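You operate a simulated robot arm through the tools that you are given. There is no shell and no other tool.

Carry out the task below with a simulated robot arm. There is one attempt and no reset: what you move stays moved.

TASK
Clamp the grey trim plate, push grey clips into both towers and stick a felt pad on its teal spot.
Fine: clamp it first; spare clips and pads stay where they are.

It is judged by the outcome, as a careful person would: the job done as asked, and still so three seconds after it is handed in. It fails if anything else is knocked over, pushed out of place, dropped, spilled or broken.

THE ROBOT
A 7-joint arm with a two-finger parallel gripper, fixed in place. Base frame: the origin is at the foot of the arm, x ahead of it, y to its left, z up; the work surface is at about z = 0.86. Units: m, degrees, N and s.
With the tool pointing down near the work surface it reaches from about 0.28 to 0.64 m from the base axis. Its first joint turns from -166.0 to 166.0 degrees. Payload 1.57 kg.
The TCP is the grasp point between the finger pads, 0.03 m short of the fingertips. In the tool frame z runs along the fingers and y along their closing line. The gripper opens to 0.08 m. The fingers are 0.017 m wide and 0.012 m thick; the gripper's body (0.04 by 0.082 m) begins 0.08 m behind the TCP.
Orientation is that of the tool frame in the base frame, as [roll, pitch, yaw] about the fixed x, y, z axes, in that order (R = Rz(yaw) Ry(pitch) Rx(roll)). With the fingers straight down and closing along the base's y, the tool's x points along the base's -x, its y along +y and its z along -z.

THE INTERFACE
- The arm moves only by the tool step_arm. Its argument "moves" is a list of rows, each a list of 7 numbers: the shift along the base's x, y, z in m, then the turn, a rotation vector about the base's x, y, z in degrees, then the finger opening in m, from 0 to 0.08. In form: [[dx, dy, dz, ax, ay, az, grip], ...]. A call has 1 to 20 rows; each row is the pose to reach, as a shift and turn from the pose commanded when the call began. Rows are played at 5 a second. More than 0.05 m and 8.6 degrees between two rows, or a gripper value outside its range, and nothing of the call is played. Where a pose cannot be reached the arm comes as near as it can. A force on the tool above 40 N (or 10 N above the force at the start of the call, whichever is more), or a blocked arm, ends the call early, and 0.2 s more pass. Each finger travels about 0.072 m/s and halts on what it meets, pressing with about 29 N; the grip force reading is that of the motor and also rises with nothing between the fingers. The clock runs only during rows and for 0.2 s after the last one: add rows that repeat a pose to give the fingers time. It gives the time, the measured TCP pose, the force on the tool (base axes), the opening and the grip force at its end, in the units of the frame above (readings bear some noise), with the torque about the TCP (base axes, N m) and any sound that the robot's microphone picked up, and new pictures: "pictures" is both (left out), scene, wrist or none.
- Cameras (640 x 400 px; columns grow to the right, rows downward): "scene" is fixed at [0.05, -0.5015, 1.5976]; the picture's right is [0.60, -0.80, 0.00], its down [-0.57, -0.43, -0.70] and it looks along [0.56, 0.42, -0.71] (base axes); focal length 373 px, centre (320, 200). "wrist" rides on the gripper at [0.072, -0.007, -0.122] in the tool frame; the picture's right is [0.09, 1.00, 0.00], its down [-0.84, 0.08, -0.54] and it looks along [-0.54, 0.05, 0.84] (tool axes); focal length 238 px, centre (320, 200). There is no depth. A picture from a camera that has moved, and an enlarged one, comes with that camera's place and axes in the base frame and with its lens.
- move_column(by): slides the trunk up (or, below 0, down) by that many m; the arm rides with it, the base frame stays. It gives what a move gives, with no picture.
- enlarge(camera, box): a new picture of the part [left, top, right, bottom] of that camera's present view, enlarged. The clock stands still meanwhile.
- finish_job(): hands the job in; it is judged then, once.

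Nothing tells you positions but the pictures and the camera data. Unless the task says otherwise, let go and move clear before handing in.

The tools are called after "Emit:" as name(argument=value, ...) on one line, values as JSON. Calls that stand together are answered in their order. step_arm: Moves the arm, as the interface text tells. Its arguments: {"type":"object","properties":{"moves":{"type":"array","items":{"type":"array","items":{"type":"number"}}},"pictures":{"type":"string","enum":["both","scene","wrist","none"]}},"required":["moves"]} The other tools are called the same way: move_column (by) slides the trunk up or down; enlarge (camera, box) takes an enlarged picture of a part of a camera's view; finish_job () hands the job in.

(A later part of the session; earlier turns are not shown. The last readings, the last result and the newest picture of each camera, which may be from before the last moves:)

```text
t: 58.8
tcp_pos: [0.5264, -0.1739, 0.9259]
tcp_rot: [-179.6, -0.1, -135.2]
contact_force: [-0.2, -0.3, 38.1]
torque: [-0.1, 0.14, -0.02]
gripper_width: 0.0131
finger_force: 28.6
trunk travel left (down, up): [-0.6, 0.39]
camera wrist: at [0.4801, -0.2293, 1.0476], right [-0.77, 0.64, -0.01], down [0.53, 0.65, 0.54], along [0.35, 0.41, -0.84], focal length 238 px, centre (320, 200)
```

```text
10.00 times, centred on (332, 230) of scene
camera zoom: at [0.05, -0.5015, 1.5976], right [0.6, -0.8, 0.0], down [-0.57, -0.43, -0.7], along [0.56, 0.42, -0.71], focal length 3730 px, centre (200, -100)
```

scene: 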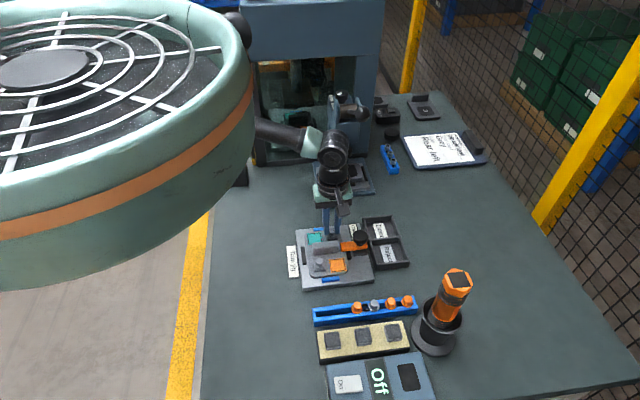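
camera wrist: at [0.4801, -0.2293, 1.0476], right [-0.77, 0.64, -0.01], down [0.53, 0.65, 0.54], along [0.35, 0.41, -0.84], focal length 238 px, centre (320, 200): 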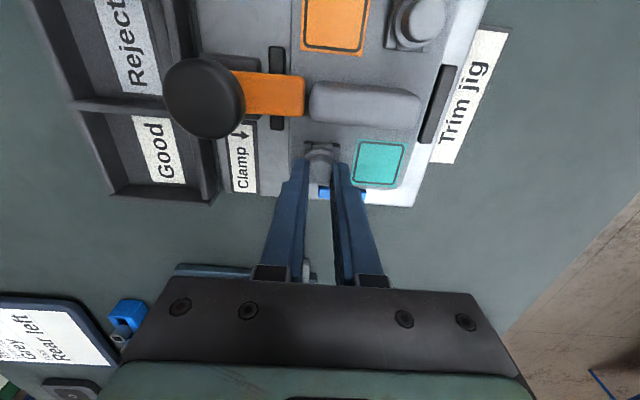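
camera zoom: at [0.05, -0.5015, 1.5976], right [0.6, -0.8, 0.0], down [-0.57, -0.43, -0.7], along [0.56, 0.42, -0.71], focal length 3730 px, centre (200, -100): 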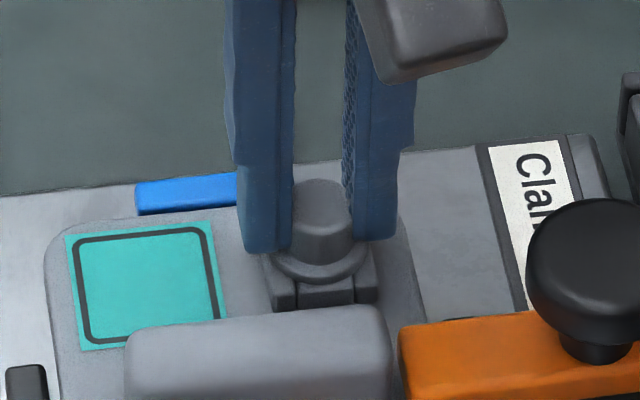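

I reached 38 N with the clip at the same depth as the first one. I'll release, rise slightly, close the fingers and press on the head to make sure it's home.

Emit:
step_arm(moves=[[0, 0, 0.007, 0, 0, 0, 0.0], [0, 0, 0.007, 0, 0, 0, 0.02], [0, 0, 0.007, 0, 0, 0, 0.03], [0, 0, 0.007, 0, 0, 0, 0.03], [0, 0, 0.025, 0, 0, 0, 0.03], [0, 0, 0.06, 0, 0, 0, 0.03], [0, 0, 0.06, 0, 0, 0, 0.03]])

Emit:
enlarge(camera="wrist", box=[290, 105, 350, 180])

Emit:
enlarge(camera="scene", box=[320, 222, 344, 246])

```text
t: 60.4
tcp_pos: [0.5264, -0.1728, 0.981]
tcp_rot: [179.9, -0.1, -135.0]
contact_force: [0.2, -0.1, 0.9]
torque: [0.01, 0.01, -0.02]
gripper_width: 0.0302
finger_force: 0.0
trunk travel left (down, up): [-0.6, 0.39]
camera wrist: at [0.4797, -0.2289, 1.1024], right [-0.77, 0.64, 0.0], down [0.54, 0.65, 0.54], along [0.34, 0.42, -0.84], focal length 238 px, centre (320, 200)
```

scene: 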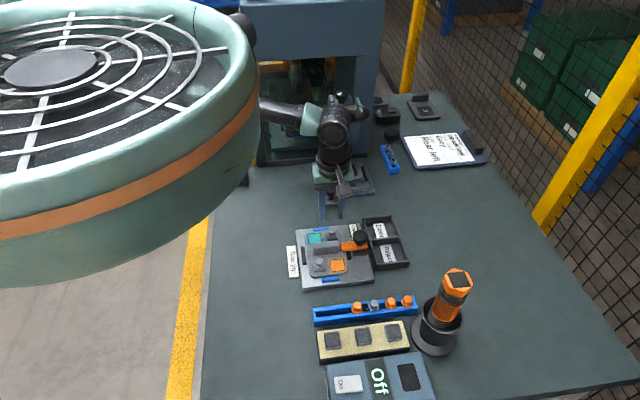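
wrist: 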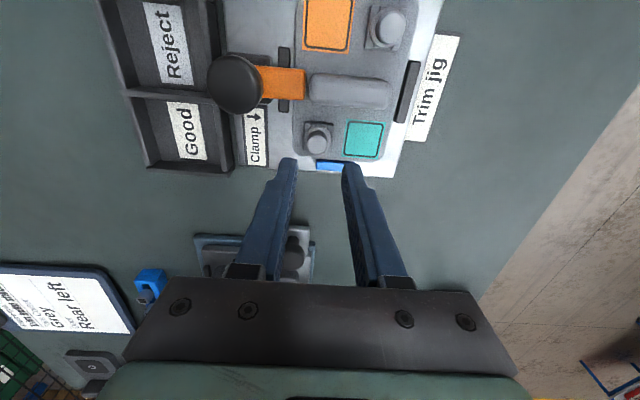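

```text
5.33 times, centred on (320, 142) of wrist
camera zoom: at [0.4797, -0.2289, 1.1024], right [-0.77, 0.64, 0.0], down [0.54, 0.65, 0.54], along [0.34, 0.42, -0.84], focal length 1271 px, centre (320, 507)
```

zoom: 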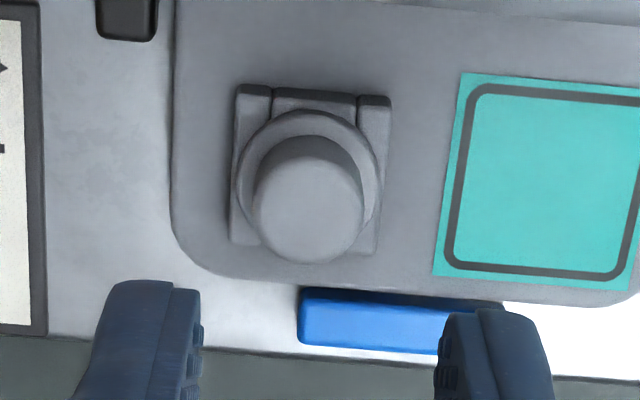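

```text
16.00 times, centred on (332, 234) of scene
camera zoom: at [0.05, -0.5015, 1.5976], right [0.6, -0.8, 0.0], down [-0.57, -0.43, -0.7], along [0.56, 0.42, -0.71], focal length 5969 px, centre (128, -344)
```

zoom: 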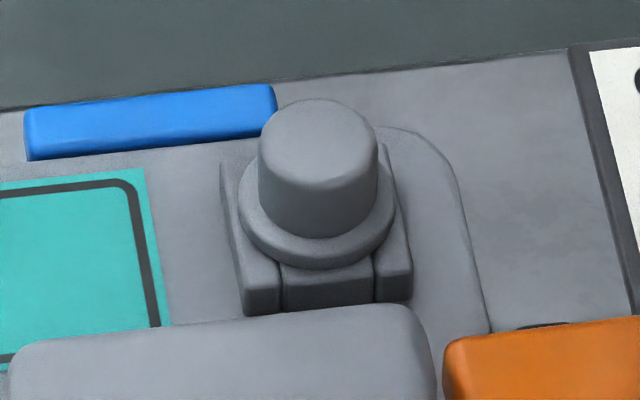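

It looks just like the first clip, flush on its tower. I'll do the same confirming press on the head with closed fingers.

Emit:
step_arm(moves=[[-0.0016, -0.0054, 0, 0, 0, 0, 0.015], [-0.0016, -0.0054, 0, 0, 0, 0, 0.0], [-0.0016, -0.0054, -0.015, 0, 0, 0, 0.0], [-0.0016, -0.0054, -0.03, 0, 0, 0, 0.0], [-0.0016, -0.0054, -0.036, 0, 0, 0, 0.0], [-0.0016, -0.0054, -0.039, 0, 0, 0, 0.0], [-0.0016, -0.0054, -0.042, 0, 0, 0, 0.0], [-0.0016, -0.0054, -0.044, 0, 0, 0, 0.0], [-0.0016, -0.0054, -0.046, 0, 0, 0, 0.0], [-0.0016, -0.0054, -0.0475, 0, 0, 0, 0.0]], pictures="none")

Emit:
enlarge(camera="scene", box=[312, 210, 352, 250])

```text
t: 62.6
tcp_pos: [0.5258, -0.18, 0.9395]
tcp_rot: [-179.5, 0.1, -135.0]
contact_force: [3.4, -1.4, 36.7]
torque: [-0.01, -0.1, -0.02]
gripper_width: 0.0001
finger_force: 21.5
trunk travel left (down, up): [-0.6, 0.39]
```

```text
10.00 times, centred on (332, 230) of scene
camera zoom: at [0.05, -0.5015, 1.5976], right [0.6, -0.8, 0.0], down [-0.57, -0.43, -0.7], along [0.56, 0.42, -0.71], focal length 3730 px, centre (200, -100)
```

zoom: 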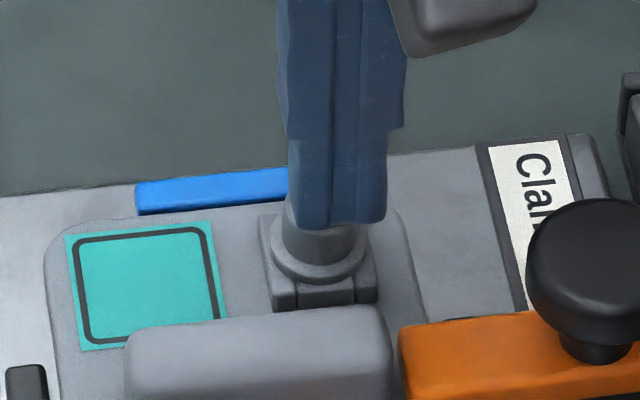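

Clip two also holds at 37 N at the same height, so both are seated. I'll rise and take close-ups of the teal spot's surroundings to plan the pad placement.

Emit:
step_arm(moves=[[0, 0, 0.03, 0, 0, 0, 0.0], [0, 0, 0.07, 0, 0, 0, 0.0], [-0.015, 0.01, 0.1, 0, 0, 0, 0.02], [-0.03, 0.02, 0.1, 0, 0, 0, 0.04], [-0.03, 0.02, 0.1, 0, 0, 0, 0.06]])

Emit:
enlarge(camera="wrist", box=[260, 60, 360, 190])

Emit:
enlarge(camera="scene", box=[295, 222, 345, 262])

Emit:
enlarge(camera="scene", box=[312, 315, 412, 375])

```text
t: 63.8
tcp_pos: [0.4941, -0.1591, 1.0338]
tcp_rot: [179.9, -0.1, -135.1]
contact_force: [-0.4, -0.8, 0.9]
torque: [0.01, -0.01, 0.0]
gripper_width: 0.0602
finger_force: 0.0
trunk travel left (down, up): [-0.6, 0.39]
camera wrist: at [0.4497, -0.2158, 1.1552], right [-0.77, 0.64, 0.0], down [0.54, 0.65, 0.54], along [0.34, 0.42, -0.84], focal length 238 px, centre (320, 200)
```

scene: 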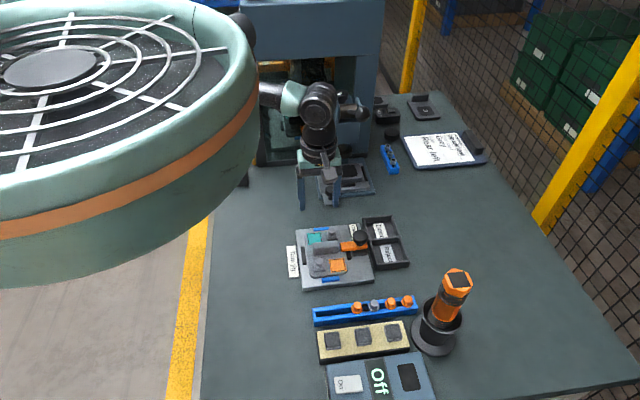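
wrist: 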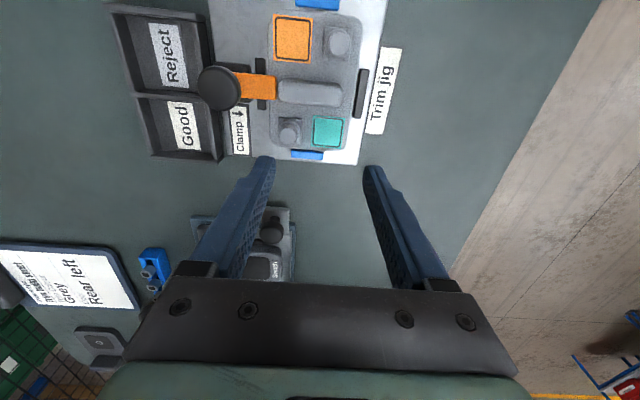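

```text
3.08 times, centred on (310, 125) of wrist
camera zoom: at [0.4497, -0.2158, 1.1552], right [-0.77, 0.64, 0.0], down [0.54, 0.65, 0.54], along [0.34, 0.42, -0.84], focal length 733 px, centre (351, 431)
```

zoom: 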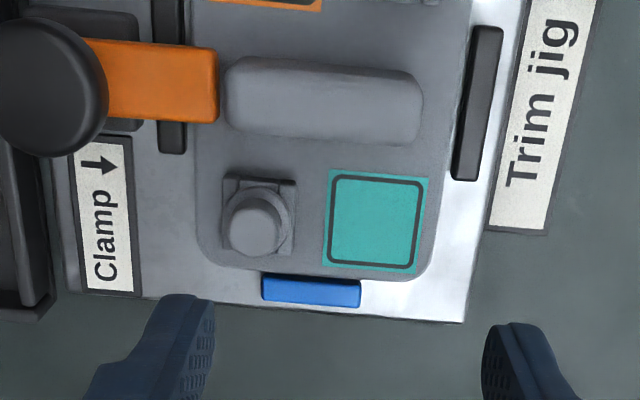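

```text
10.00 times, centred on (320, 242) of scene
camera zoom: at [0.05, -0.5015, 1.5976], right [0.6, -0.8, 0.0], down [-0.57, -0.43, -0.7], along [0.56, 0.42, -0.71], focal length 3730 px, centre (320, -220)
```

zoom: 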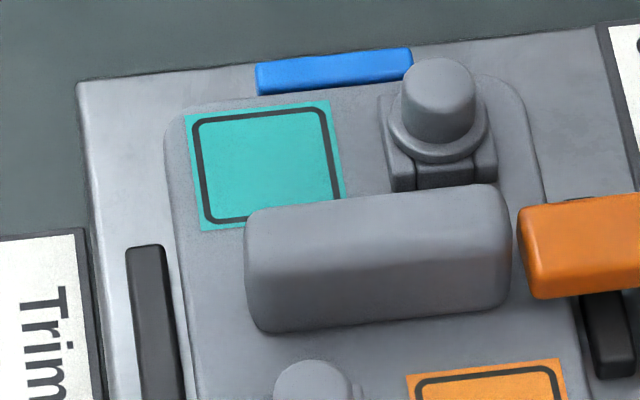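

```text
6.40 times, centred on (362, 345) of scene
camera zoom: at [0.05, -0.5015, 1.5976], right [0.6, -0.8, 0.0], down [-0.57, -0.43, -0.7], along [0.56, 0.42, -0.71], focal length 2387 px, centre (51, -728)
```

zoom: 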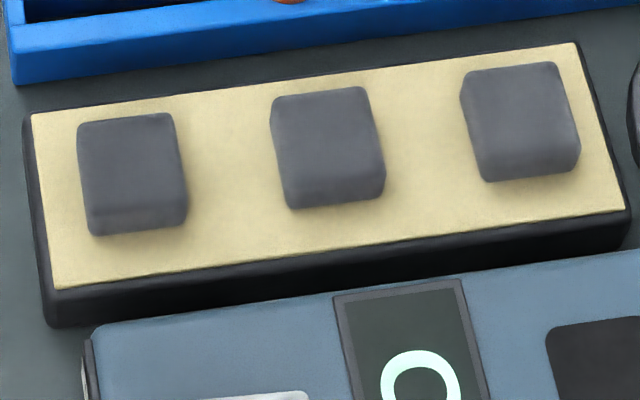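

The pads are about 29 mm square and 10 mm thick, and the spot's outline matches. Gripping along the jig's long direction leaves enough finger room beside the clip. I'll move over the end pad near (0.311, -0.335).

Emit:
step_arm(moves=[[-0.025, -0.024, 0, 0, 0, 0, 0.06], [-0.055, -0.053, 0, 0, 0, 0, 0.06], [-0.085, -0.082, 0, 0, 0, 0, 0.06], [-0.115, -0.11, 0, 0, 0, 0, 0.06], [-0.145, -0.139, 0, 0, 0, 0, 0.06], [-0.17, -0.162, -0.01, 0, 0, 0, 0.06], [-0.183, -0.176, -0.03, 0, 0, 0, 0.06], [-0.183, -0.176, -0.04, 0, 0, 0, 0.06], [-0.183, -0.176, -0.04, 0, 0, 0, 0.06]])

Emit:
enlarge(camera="wrist", box=[260, 90, 380, 200])

Emit:
enlarge(camera="scene", box=[300, 290, 400, 370])

```text
t: 65.8
tcp_pos: [0.3133, -0.3341, 0.9936]
tcp_rot: [179.8, -0.2, -135.2]
contact_force: [0.7, 0.4, -0.5]
torque: [0.03, 0.0, 0.01]
gripper_width: 0.06
finger_force: 0.0
trunk travel left (down, up): [-0.6, 0.39]
camera wrist: at [0.2674, -0.3915, 1.1156], right [-0.77, 0.64, 0.0], down [0.54, 0.65, 0.54], along [0.34, 0.42, -0.84], focal length 238 px, centre (320, 200)
```

scene: 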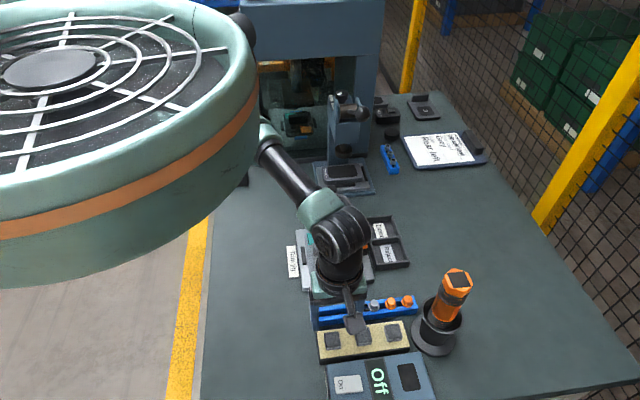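
wrist: 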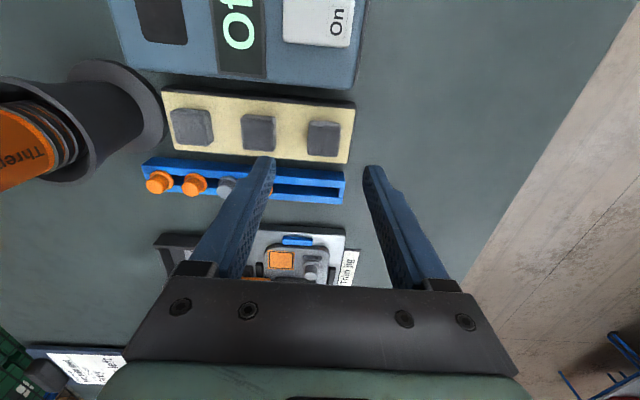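

```text
3.64 times, centred on (320, 145) of wrist
camera zoom: at [0.2674, -0.3915, 1.1156], right [-0.77, 0.64, 0.0], down [0.54, 0.65, 0.54], along [0.34, 0.42, -0.84], focal length 867 px, centre (320, 400)
```

zoom: 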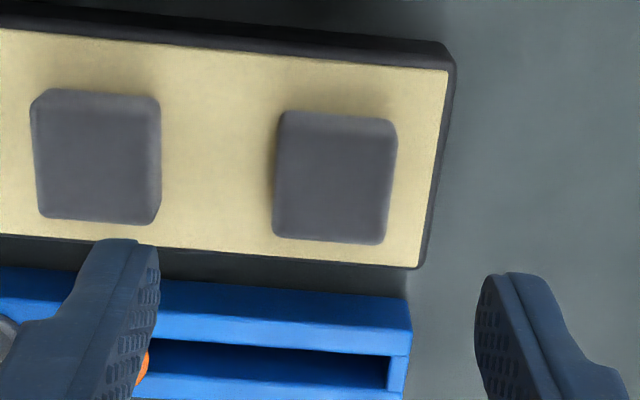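

```text
5.00 times, centred on (350, 330) of scene
camera zoom: at [0.05, -0.5015, 1.5976], right [0.6, -0.8, 0.0], down [-0.57, -0.43, -0.7], along [0.56, 0.42, -0.71], focal length 1865 px, centre (170, -450)
```

zoom: 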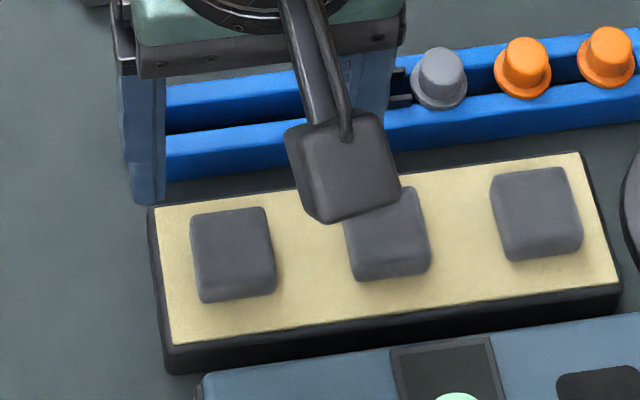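

The end pad is within a few millimetres of the gripper's axis. I'll correct that and lower partway to check before gripping.

Emit:
step_arm(moves=[[-0.0004, 0.0046, -0.02, 0, 0, 0, 0.055], [-0.0004, 0.0046, -0.045, 0, 0, 0, 0.055], [-0.0004, 0.0046, -0.065, 0, 0, 0, 0.055], [-0.0004, 0.0046, -0.065, 0, 0, 0, 0.055]])

Emit:
enlarge(camera="wrist", box=[260, 100, 380, 210])

Emit:
enlarge(camera="scene", box=[300, 290, 400, 370])

```text
t: 66.8
tcp_pos: [0.3134, -0.331, 0.9301]
tcp_rot: [179.9, -0.1, -135.1]
contact_force: [0.1, -0.3, 0.4]
torque: [0.01, -0.01, 0.01]
gripper_width: 0.0551
finger_force: 0.0
trunk travel left (down, up): [-0.6, 0.39]
camera wrist: at [0.2678, -0.387, 1.0522], right [-0.77, 0.64, 0.0], down [0.54, 0.65, 0.54], along [0.34, 0.42, -0.84], focal length 238 px, centre (320, 200)
```

scene: 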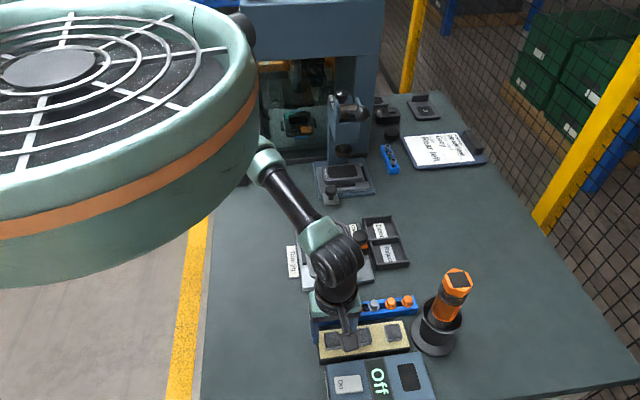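
wrist: 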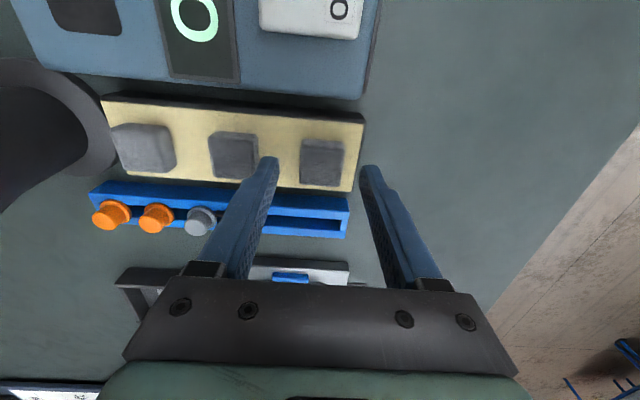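

```text
3.64 times, centred on (320, 155) of wrist
camera zoom: at [0.2678, -0.387, 1.0522], right [-0.77, 0.64, 0.0], down [0.54, 0.65, 0.54], along [0.34, 0.42, -0.84], focal length 867 px, centre (320, 364)
```

zoom: 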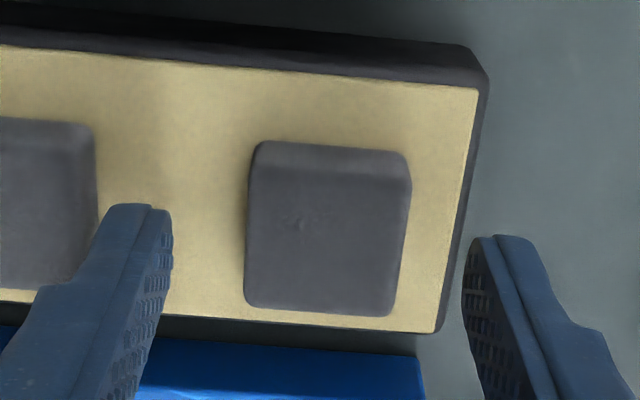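

```text
5.00 times, centred on (350, 330) of scene
camera zoom: at [0.05, -0.5015, 1.5976], right [0.6, -0.8, 0.0], down [-0.57, -0.43, -0.7], along [0.56, 0.42, -0.71], focal length 1865 px, centre (170, -450)
```

zoom: 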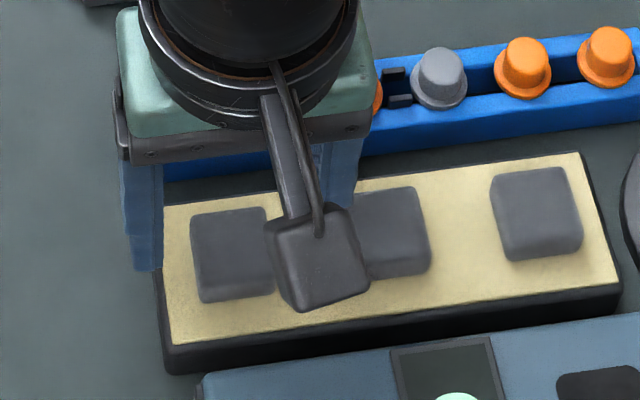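

The pad sits squarely between the fingers. I'll go down beside it and close.

Emit:
step_arm(moves=[[0.0014, 0.0014, -0.008, 0, 0, 0, 0.05], [0.0014, 0.0014, -0.015, 0, 0, 0, 0.05], [0.0014, 0.0014, -0.019, 0, 0, 0, 0.05], [0.0014, 0.0014, -0.019, 0, 0, 0, 0.03], [0.0014, 0.0014, -0.019, 0, 0, 0, 0.02], [0.0014, 0.0014, -0.019, 0, 0, 0, 0.02], [0.0014, 0.0014, -0.019, 0, 0, 0, 0.02]])

Emit:
enlarge(camera="wrist", box=[260, 110, 380, 220])

Emit:
enlarge(camera="scene", box=[300, 290, 400, 370])

```text
t: 67.6
tcp_pos: [0.3141, -0.3297, 0.9171]
tcp_rot: [-180.0, -0.1, -135.1]
contact_force: [-9.0, 15.8, 23.4]
torque: [0.92, 0.63, 0.05]
gripper_width: 0.0457
finger_force: 9.1
trunk travel left (down, up): [-0.6, 0.39]
stopped in row 4: the force on the tool passed its limit at 48 N (the readings are from after the stop); the commanded pose is now the measured one
camera wrist: at [0.2677, -0.385, 1.0393], right [-0.77, 0.64, 0.0], down [0.54, 0.65, 0.54], along [0.35, 0.41, -0.84], focal length 238 px, centre (320, 200)
```

scene: 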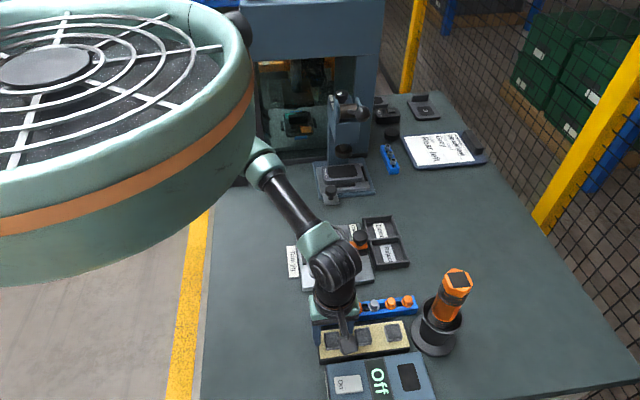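
wrist: 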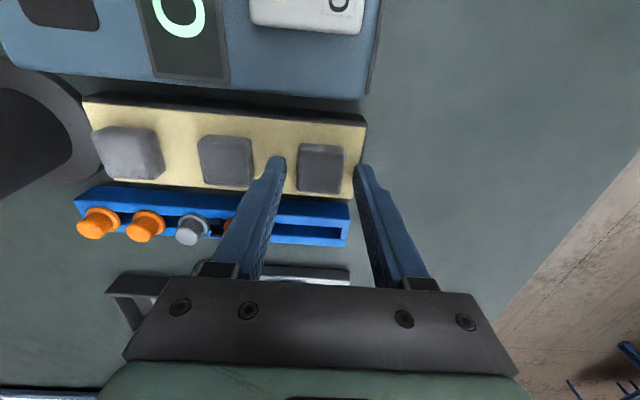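

```text
3.64 times, centred on (320, 165) of wrist
camera zoom: at [0.2677, -0.385, 1.0393], right [-0.77, 0.64, 0.0], down [0.54, 0.65, 0.54], along [0.35, 0.41, -0.84], focal length 867 px, centre (320, 327)
```

zoom: 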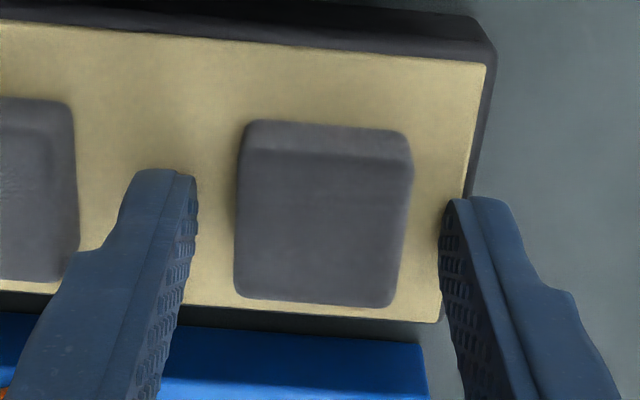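

```text
5.00 times, centred on (350, 330) of scene
camera zoom: at [0.05, -0.5015, 1.5976], right [0.6, -0.8, 0.0], down [-0.57, -0.43, -0.7], along [0.56, 0.42, -0.71], focal length 1865 px, centre (170, -450)
```

zoom: 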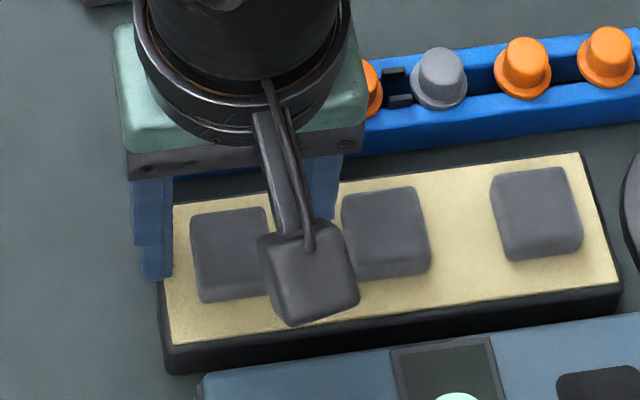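

The fingertips touched the tray, so its surface is higher than I estimated at about z 0.887. I'll lift a few millimetres and grip from there.

Emit:
step_arm(moves=[[0, 0, 0.004, 0, 0, 0, 0.055], [0, 0, 0.006, 0, 0, 0, 0.055], [0, 0, 0.006, 0, 0, 0, 0.055], [0, 0, 0.006, 0, 0, 0, 0.055]])

Emit:
enlarge(camera="wrist", box=[260, 110, 380, 220])

Emit:
enlarge(camera="scene", box=[300, 290, 420, 380])

```text
t: 68.6
tcp_pos: [0.3165, -0.3325, 0.9206]
tcp_rot: [-179.7, -0.3, -135.1]
contact_force: [-0.7, -0.3, 0.1]
torque: [0.0, 0.02, 0.01]
gripper_width: 0.0549
finger_force: 0.2
trunk travel left (down, up): [-0.6, 0.39]
camera wrist: at [0.2698, -0.3874, 1.0426], right [-0.77, 0.64, -0.01], down [0.54, 0.65, 0.54], along [0.35, 0.41, -0.84], focal length 238 px, centre (320, 200)
```

scene: 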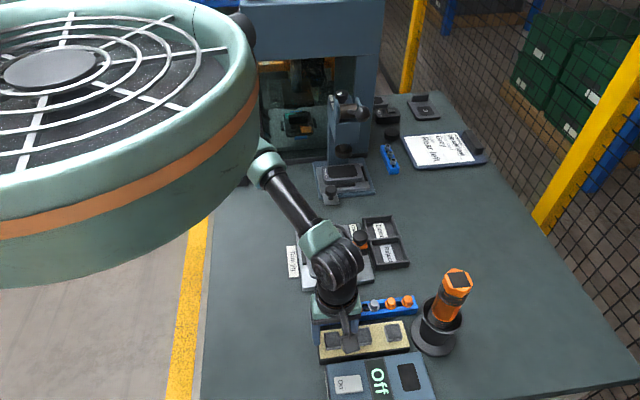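
wrist: 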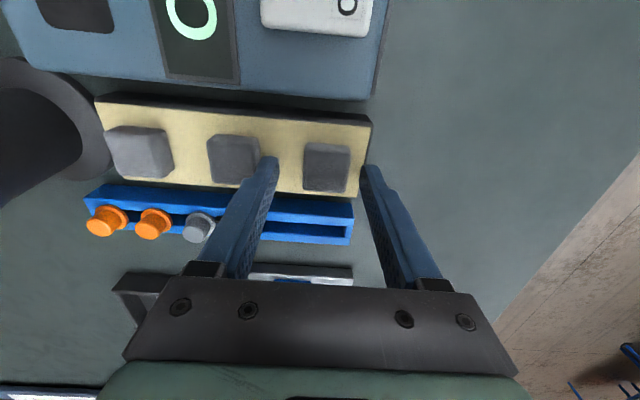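

```text
3.64 times, centred on (320, 165) of wrist
camera zoom: at [0.2698, -0.3874, 1.0426], right [-0.77, 0.64, -0.01], down [0.54, 0.65, 0.54], along [0.35, 0.41, -0.84], focal length 867 px, centre (320, 327)
```

zoom: 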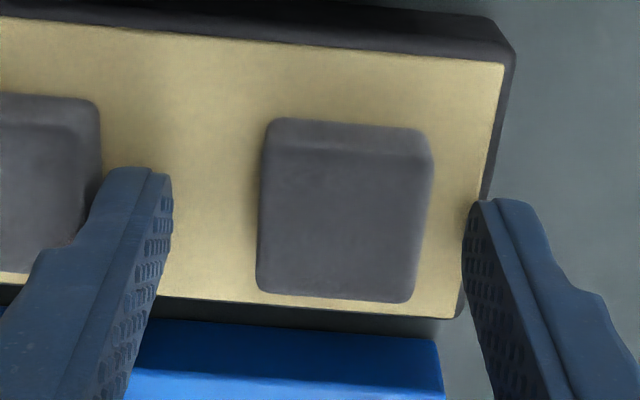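

```text
4.44 times, centred on (360, 335) of scene
camera zoom: at [0.05, -0.5015, 1.5976], right [0.6, -0.8, 0.0], down [-0.57, -0.43, -0.7], along [0.56, 0.42, -0.71], focal length 1658 px, centre (142, -400)
```

zoom: 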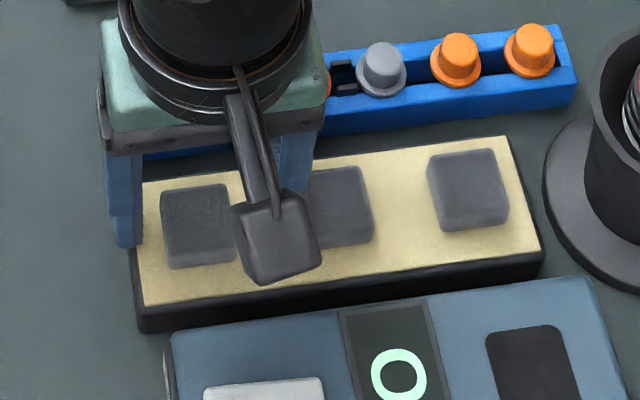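

The tray hasn't moved. The pad is about 5 mm off centre between the fingers now, so I'll shift over and close gently.

Emit:
step_arm(moves=[[-0.0035, 0.0035, 0.0, 0, 0, 0, 0.055], [-0.0035, 0.0035, 0.0, 0, 0, 0, 0.045], [-0.0035, 0.0035, 0.0, 0, 0, 0, 0.035], [-0.0035, 0.0035, 0.0, 0, 0, 0, 0.025], [-0.0035, 0.0035, 0.0, 0, 0, 0, 0.02], [-0.0035, 0.0035, 0.0, 0, 0, 0, 0.02]])

Emit:
enlarge(camera="wrist", box=[260, 110, 380, 220])

Emit:
enlarge(camera="scene", box=[300, 290, 420, 380])

```text
t: 70.0
tcp_pos: [0.3137, -0.3296, 0.9219]
tcp_rot: [-179.7, -0.1, -135.1]
contact_force: [2.5, -1.1, 2.2]
torque: [-0.06, -0.09, -0.01]
gripper_width: 0.0269
finger_force: 29.1
trunk travel left (down, up): [-0.6, 0.39]
camera wrist: at [0.2671, -0.3846, 1.0424], right [-0.77, 0.64, -0.01], down [0.54, 0.65, 0.54], along [0.35, 0.41, -0.84], focal length 238 px, centre (320, 200)
```

scene: 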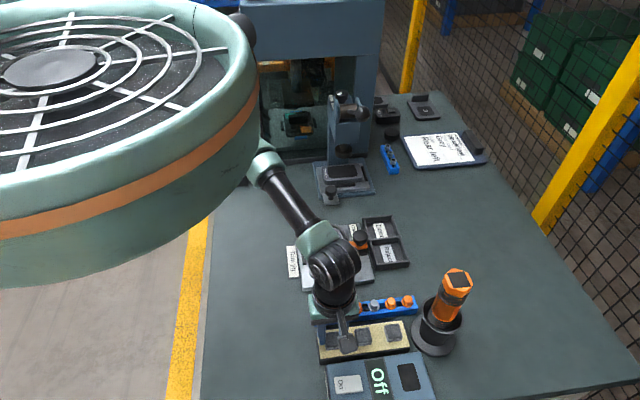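
wrist: 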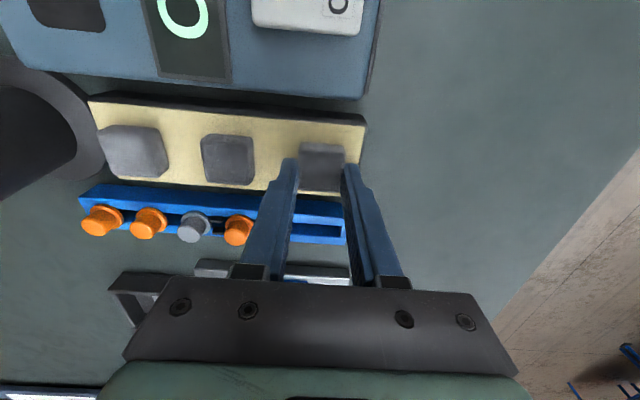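

```text
3.64 times, centred on (320, 165) of wrist
camera zoom: at [0.2671, -0.3846, 1.0424], right [-0.77, 0.64, -0.01], down [0.54, 0.65, 0.54], along [0.35, 0.41, -0.84], focal length 867 px, centre (320, 327)
```

zoom: 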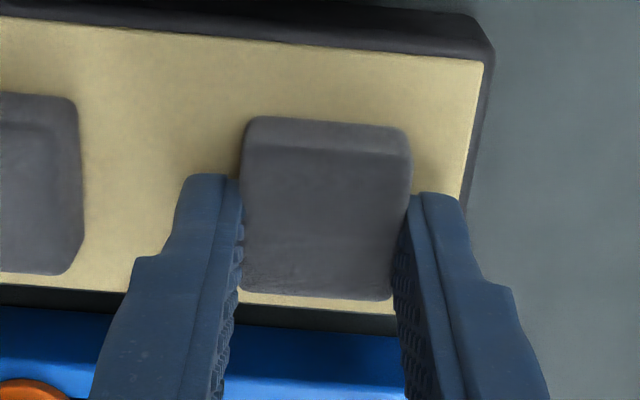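

```text
4.44 times, centred on (360, 335) of scene
camera zoom: at [0.05, -0.5015, 1.5976], right [0.6, -0.8, 0.0], down [-0.57, -0.43, -0.7], along [0.56, 0.42, -0.71], focal length 1658 px, centre (142, -400)
```

zoom: 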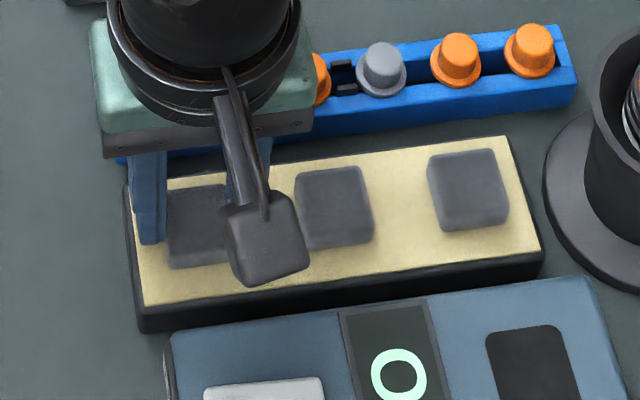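

The pad is gripped at 27 mm with full force. I'll lift slowly to peel it off without moving the tray.

Emit:
step_arm(moves=[[0, 0, 0.002, 0, 0, 0, 0.015], [0, 0, 0.004, 0, 0, 0, 0.015], [0, 0, 0.007, 0, 0, 0, 0.015], [0, 0, 0.012, 0, 0, 0, 0.015], [0, 0, 0.02, 0, 0, 0, 0.015], [0, 0, 0.035, 0, 0, 0, 0.015], [0, 0, 0.06, 0, 0, 0, 0.015], [0, 0, 0.08, 0, 0, 0, 0.015]])

Emit:
enlarge(camera="wrist", box=[260, 110, 380, 220])

Emit:
enlarge(camera="scene", box=[300, 290, 420, 380])

```text
t: 71.8
tcp_pos: [0.3143, -0.3277, 1.0014]
tcp_rot: [-179.7, 0.0, -135.1]
contact_force: [-0.3, -0.5, -0.1]
torque: [0.01, 0.01, -0.02]
gripper_width: 0.0271
finger_force: 29.0
trunk travel left (down, up): [-0.6, 0.39]
camera wrist: at [0.2674, -0.3828, 1.1226], right [-0.77, 0.64, 0.0], down [0.54, 0.65, 0.54], along [0.35, 0.41, -0.84], focal length 238 px, centre (320, 200)
```

scene: 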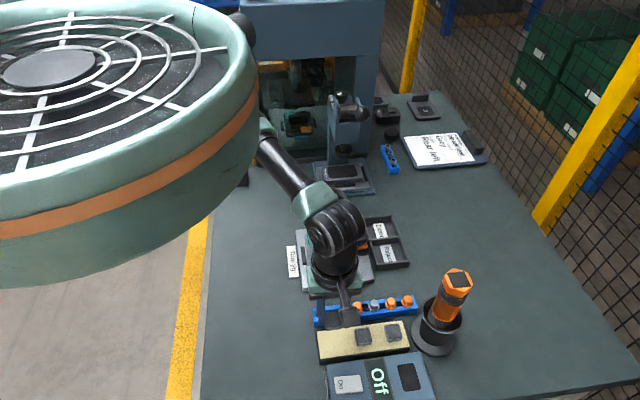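
wrist: 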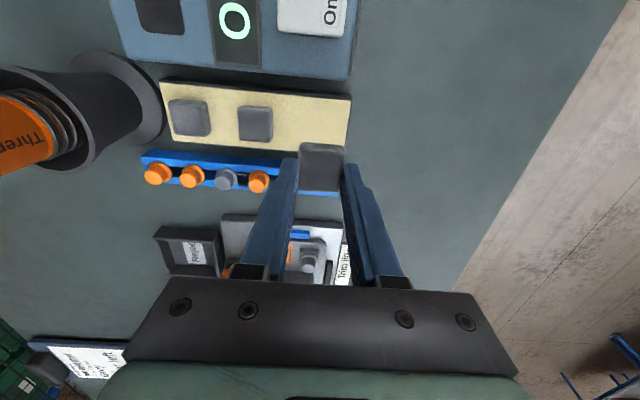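

```text
3.64 times, centred on (320, 165) of wrist
camera zoom: at [0.2674, -0.3828, 1.1226], right [-0.77, 0.64, 0.0], down [0.54, 0.65, 0.54], along [0.35, 0.41, -0.84], focal length 867 px, centre (320, 327)
```

zoom: 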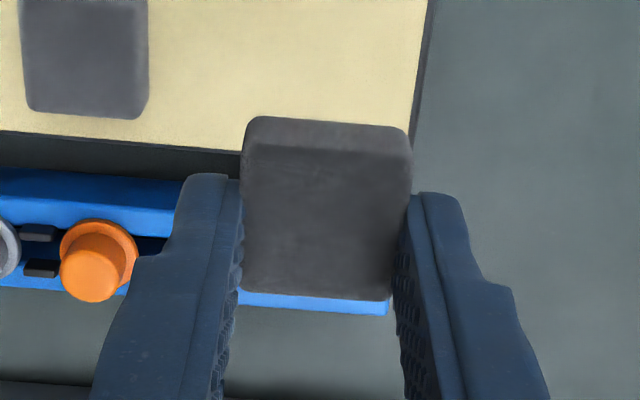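

```text
4.44 times, centred on (360, 335) of scene
camera zoom: at [0.05, -0.5015, 1.5976], right [0.6, -0.8, 0.0], down [-0.57, -0.43, -0.7], along [0.56, 0.42, -0.71], focal length 1658 px, centre (142, -400)
```

zoom: 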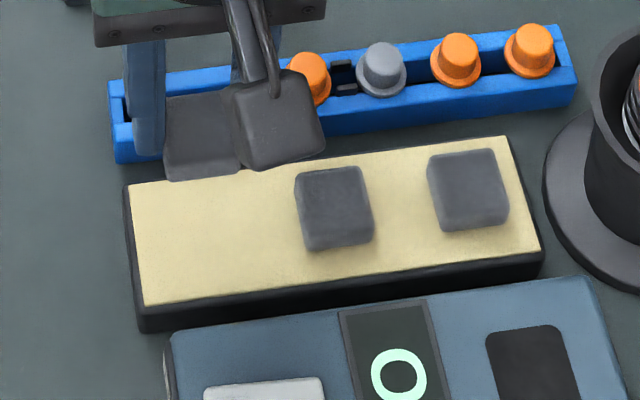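

The pad came off cleanly, centred in the grip, and the tray and other pads stayed put. I'll carry it above the teal spot near (0.497, -0.147).

Emit:
step_arm(moves=[[0.015, 0.015, 0.01, 0, 0, 0, 0.015], [0.045, 0.045, 0.015, 0, 0, 0, 0.015], [0.075, 0.075, 0.015, 0, 0, 0, 0.015], [0.105, 0.105, 0.015, 0, 0, 0, 0.015], [0.135, 0.134, 0.015, 0, 0, 0, 0.015], [0.162, 0.161, 0.01, 0, 0, 0, 0.015], [0.1827, 0.181, 0.0, 0, 0, 0, 0.015], [0.1827, 0.181, 0.0, 0, 0, 0, 0.015], [0.1827, 0.181, 0.0, 0, 0, 0, 0.015]])

Emit:
enlarge(camera="wrist", box=[260, 90, 380, 200])

Emit:
enlarge(camera="scene", box=[290, 190, 360, 260])

```text
t: 73.8
tcp_pos: [0.4952, -0.1455, 1.0015]
tcp_rot: [-179.8, -0.2, -135.1]
contact_force: [0.0, 0.5, -0.2]
torque: [0.0, -0.02, 0.03]
gripper_width: 0.027
finger_force: 28.7
trunk travel left (down, up): [-0.6, 0.39]
camera wrist: at [0.4486, -0.2006, 1.1239], right [-0.77, 0.64, -0.01], down [0.54, 0.65, 0.54], along [0.35, 0.41, -0.84], focal length 238 px, centre (320, 200)
```

scene: 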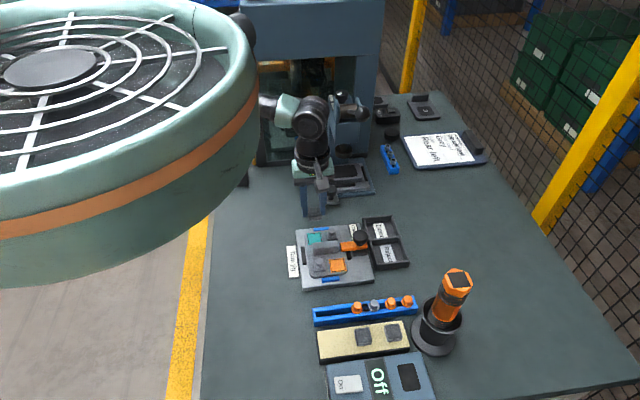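
wrist: 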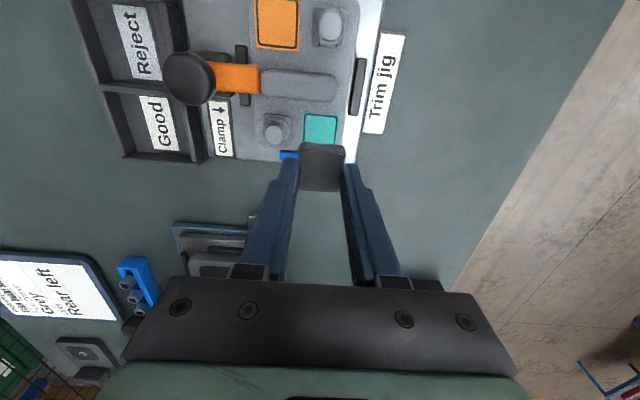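

```text
3.64 times, centred on (320, 145) of wrist
camera zoom: at [0.4486, -0.2006, 1.1239], right [-0.77, 0.64, -0.01], down [0.54, 0.65, 0.54], along [0.35, 0.41, -0.84], focal length 867 px, centre (320, 400)
```

zoom: 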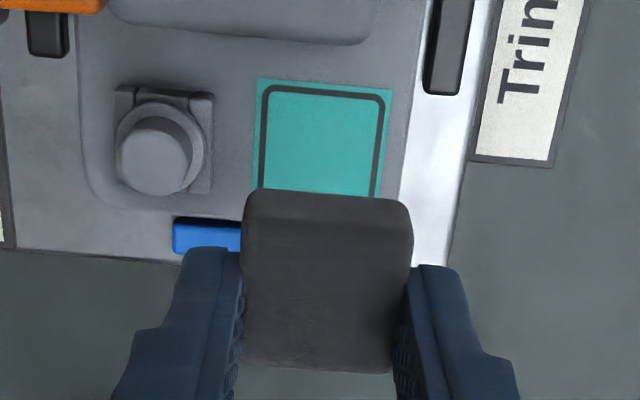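

```text
5.71 times, centred on (325, 225) of scene
camera zoom: at [0.05, -0.5015, 1.5976], right [0.6, -0.8, 0.0], down [-0.57, -0.43, -0.7], along [0.56, 0.42, -0.71], focal length 2132 px, centre (291, 57)
```

zoom: 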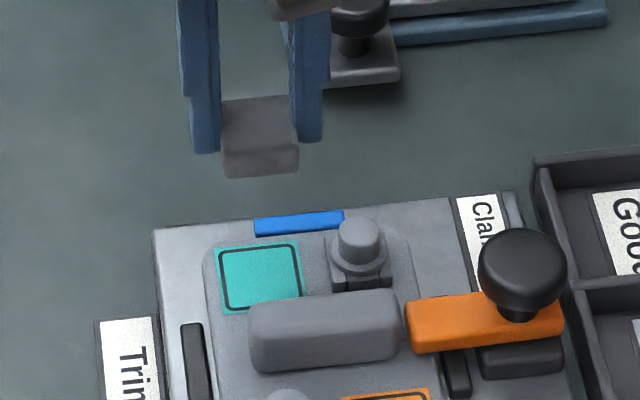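

The pad and spot agree to within about a millimetre in the wrist view. I'll lower to about 1 cm above the spot and compare again.

Emit:
step_arm(moves=[[-0.0002, -0.0012, -0.02, 0, 0, 0, 0.015], [-0.0002, -0.0012, -0.045, 0, 0, 0, 0.015], [-0.0002, -0.0012, -0.062, 0, 0, 0, 0.015], [-0.0002, -0.0012, -0.07, 0, 0, 0, 0.015], [-0.0002, -0.0012, -0.07, 0, 0, 0, 0.015]])

Emit:
enlarge(camera="wrist", box=[260, 100, 380, 210])

Emit:
enlarge(camera="scene", box=[295, 212, 345, 257])

```text
t: 75.0
tcp_pos: [0.4947, -0.1493, 0.9301]
tcp_rot: [-179.7, -0.1, -135.2]
contact_force: [0.3, 0.4, -0.7]
torque: [-0.02, -0.02, 0.02]
gripper_width: 0.0272
finger_force: 29.5
trunk travel left (down, up): [-0.6, 0.39]
camera wrist: at [0.4489, -0.2041, 1.0522], right [-0.77, 0.64, -0.01], down [0.54, 0.65, 0.54], along [0.35, 0.41, -0.84], focal length 238 px, centre (320, 200)
```

scene: 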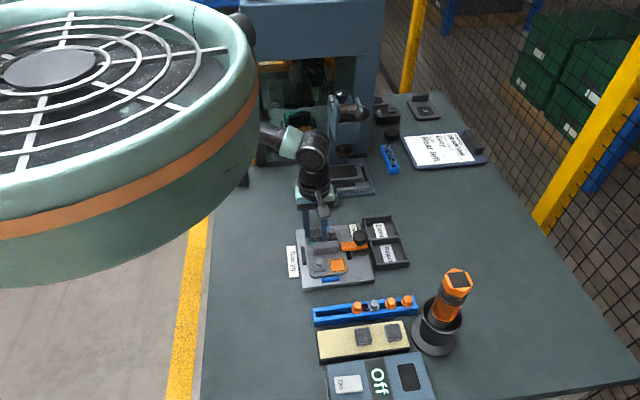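
wrist: 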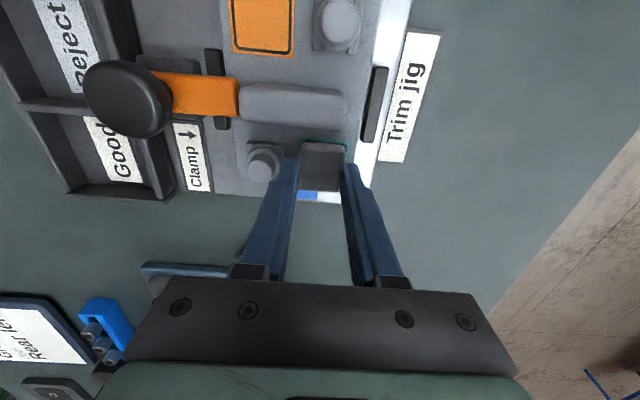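

```text
3.64 times, centred on (320, 155) of wrist
camera zoom: at [0.4489, -0.2041, 1.0522], right [-0.77, 0.64, -0.01], down [0.54, 0.65, 0.54], along [0.35, 0.41, -0.84], focal length 867 px, centre (320, 364)
```

zoom: 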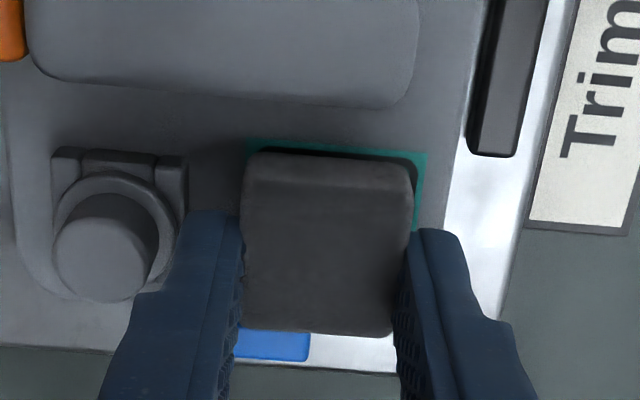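

```text
8.89 times, centred on (320, 234) of scene
camera zoom: at [0.05, -0.5015, 1.5976], right [0.6, -0.8, 0.0], down [-0.57, -0.43, -0.7], along [0.56, 0.42, -0.71], focal length 3316 px, centre (320, -107)
```

zoom: 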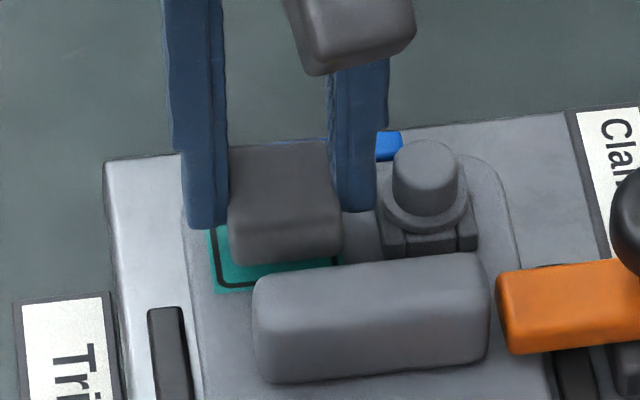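

Both cameras say the pad should go about 2 mm toward -e1 and 2 mm toward +e2. I'll apply that while lowering a little more.

Emit:
step_arm(moves=[[-0.0003, 0.0029, 0, 0, 0, 0, 0.015], [-0.0003, 0.0029, -0.003, 0, 0, 0, 0.015], [-0.0003, 0.0029, -0.006, 0, 0, 0, 0.015], [-0.0003, 0.0029, -0.006, 0, 0, 0, 0.015]])

Emit:
enlarge(camera="wrist", box=[260, 100, 380, 210])

Emit:
enlarge(camera="scene", box=[295, 212, 345, 257])

```text
t: 76.0
tcp_pos: [0.4945, -0.1459, 0.9254]
tcp_rot: [-179.8, -0.1, -135.1]
contact_force: [0.1, 0.3, 0.0]
torque: [0.01, 0.01, -0.03]
gripper_width: 0.0274
finger_force: 29.3
trunk travel left (down, up): [-0.6, 0.39]
camera wrist: at [0.4485, -0.2014, 1.0468], right [-0.77, 0.64, -0.01], down [0.54, 0.65, 0.54], along [0.35, 0.41, -0.84], focal length 238 px, centre (320, 200)
```

scene: 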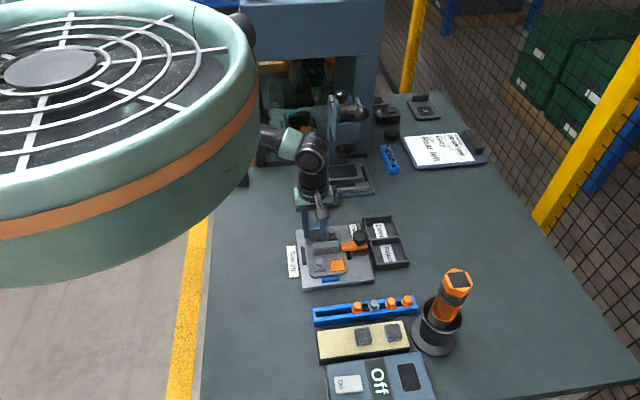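
wrist: 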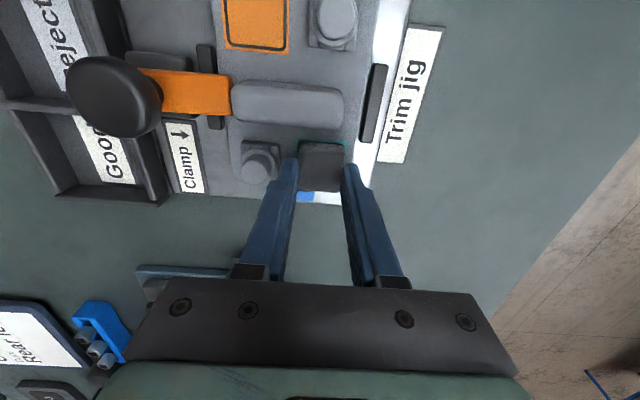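

```text
3.64 times, centred on (320, 155) of wrist
camera zoom: at [0.4485, -0.2014, 1.0468], right [-0.77, 0.64, -0.01], down [0.54, 0.65, 0.54], along [0.35, 0.41, -0.84], focal length 867 px, centre (320, 364)
```

zoom: 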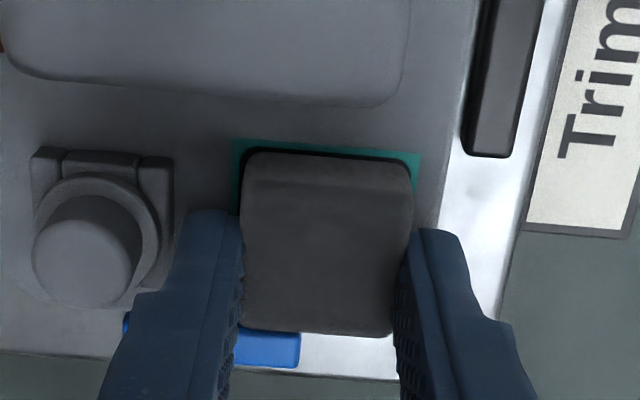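

```text
8.89 times, centred on (320, 234) of scene
camera zoom: at [0.05, -0.5015, 1.5976], right [0.6, -0.8, 0.0], down [-0.57, -0.43, -0.7], along [0.56, 0.42, -0.71], focal length 3316 px, centre (320, -107)
```

zoom: 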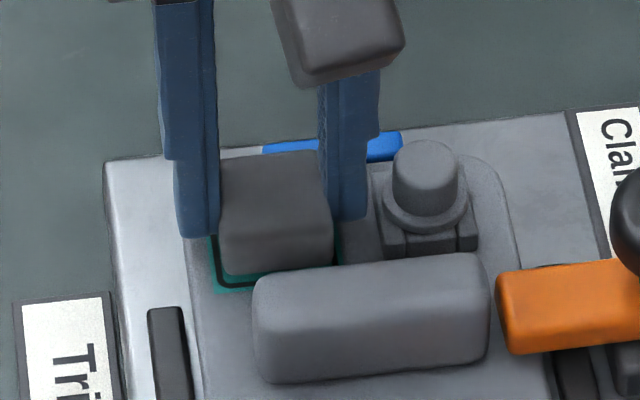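

The pad is now centred over the spot from both views. I'll lower it onto the spot and press.

Emit:
step_arm(moves=[[0, 0, -0.002, 0, 0, 0, 0.015], [0, 0, -0.004, 0, 0, 0, 0.015], [0, 0, -0.005, 0, 0, 0, 0.015], [0, 0, -0.006, 0, 0, 0, 0.015], [0, 0, -0.007, 0, 0, 0, 0.015], [0, 0, -0.007, 0, 0, 0, 0.015]])

Emit:
enlarge(camera="wrist", box=[260, 100, 380, 210])

Emit:
enlarge(camera="scene", box=[295, 212, 345, 257])

```text
t: 77.4
tcp_pos: [0.4946, -0.1457, 0.9182]
tcp_rot: [-179.7, -0.2, -135.0]
contact_force: [0.1, 0.2, 0.3]
torque: [0.02, 0.0, 0.01]
gripper_width: 0.0271
finger_force: 29.0
trunk travel left (down, up): [-0.6, 0.39]
camera wrist: at [0.4484, -0.2017, 1.0405], right [-0.77, 0.64, -0.01], down [0.54, 0.65, 0.54], along [0.35, 0.41, -0.84], focal length 238 px, centre (320, 200)
```

scene: 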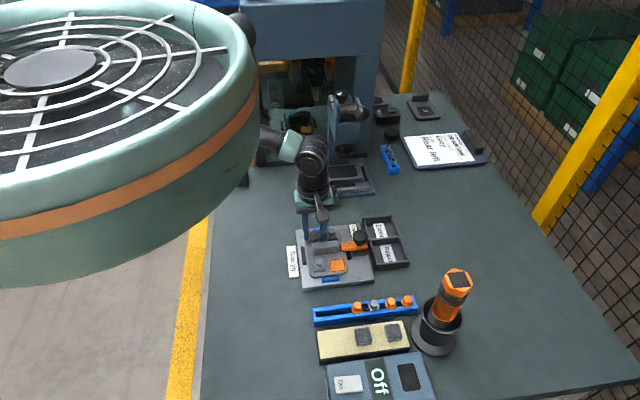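
wrist: 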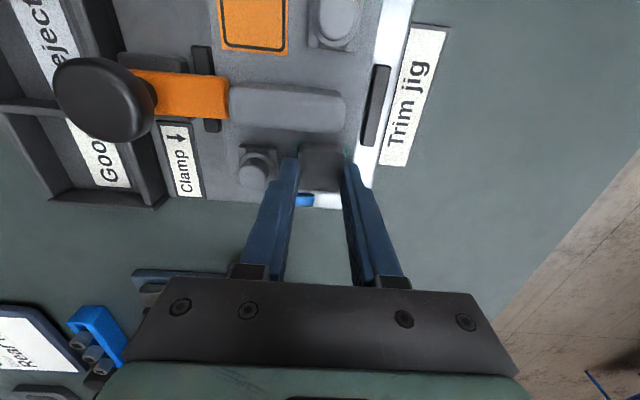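

```text
3.64 times, centred on (320, 155) of wrist
camera zoom: at [0.4484, -0.2017, 1.0405], right [-0.77, 0.64, -0.01], down [0.54, 0.65, 0.54], along [0.35, 0.41, -0.84], focal length 867 px, centre (320, 364)
```

zoom: 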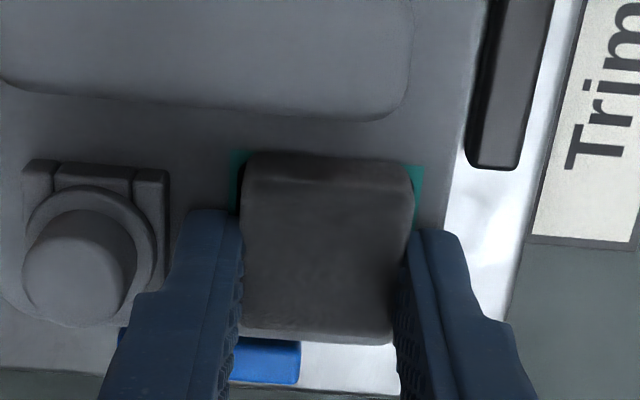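

```text
8.89 times, centred on (320, 234) of scene
camera zoom: at [0.05, -0.5015, 1.5976], right [0.6, -0.8, 0.0], down [-0.57, -0.43, -0.7], along [0.56, 0.42, -0.71], focal length 3316 px, centre (320, -107)
```

zoom: 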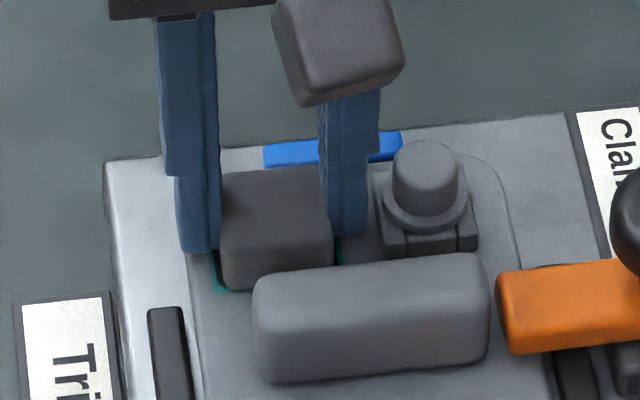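

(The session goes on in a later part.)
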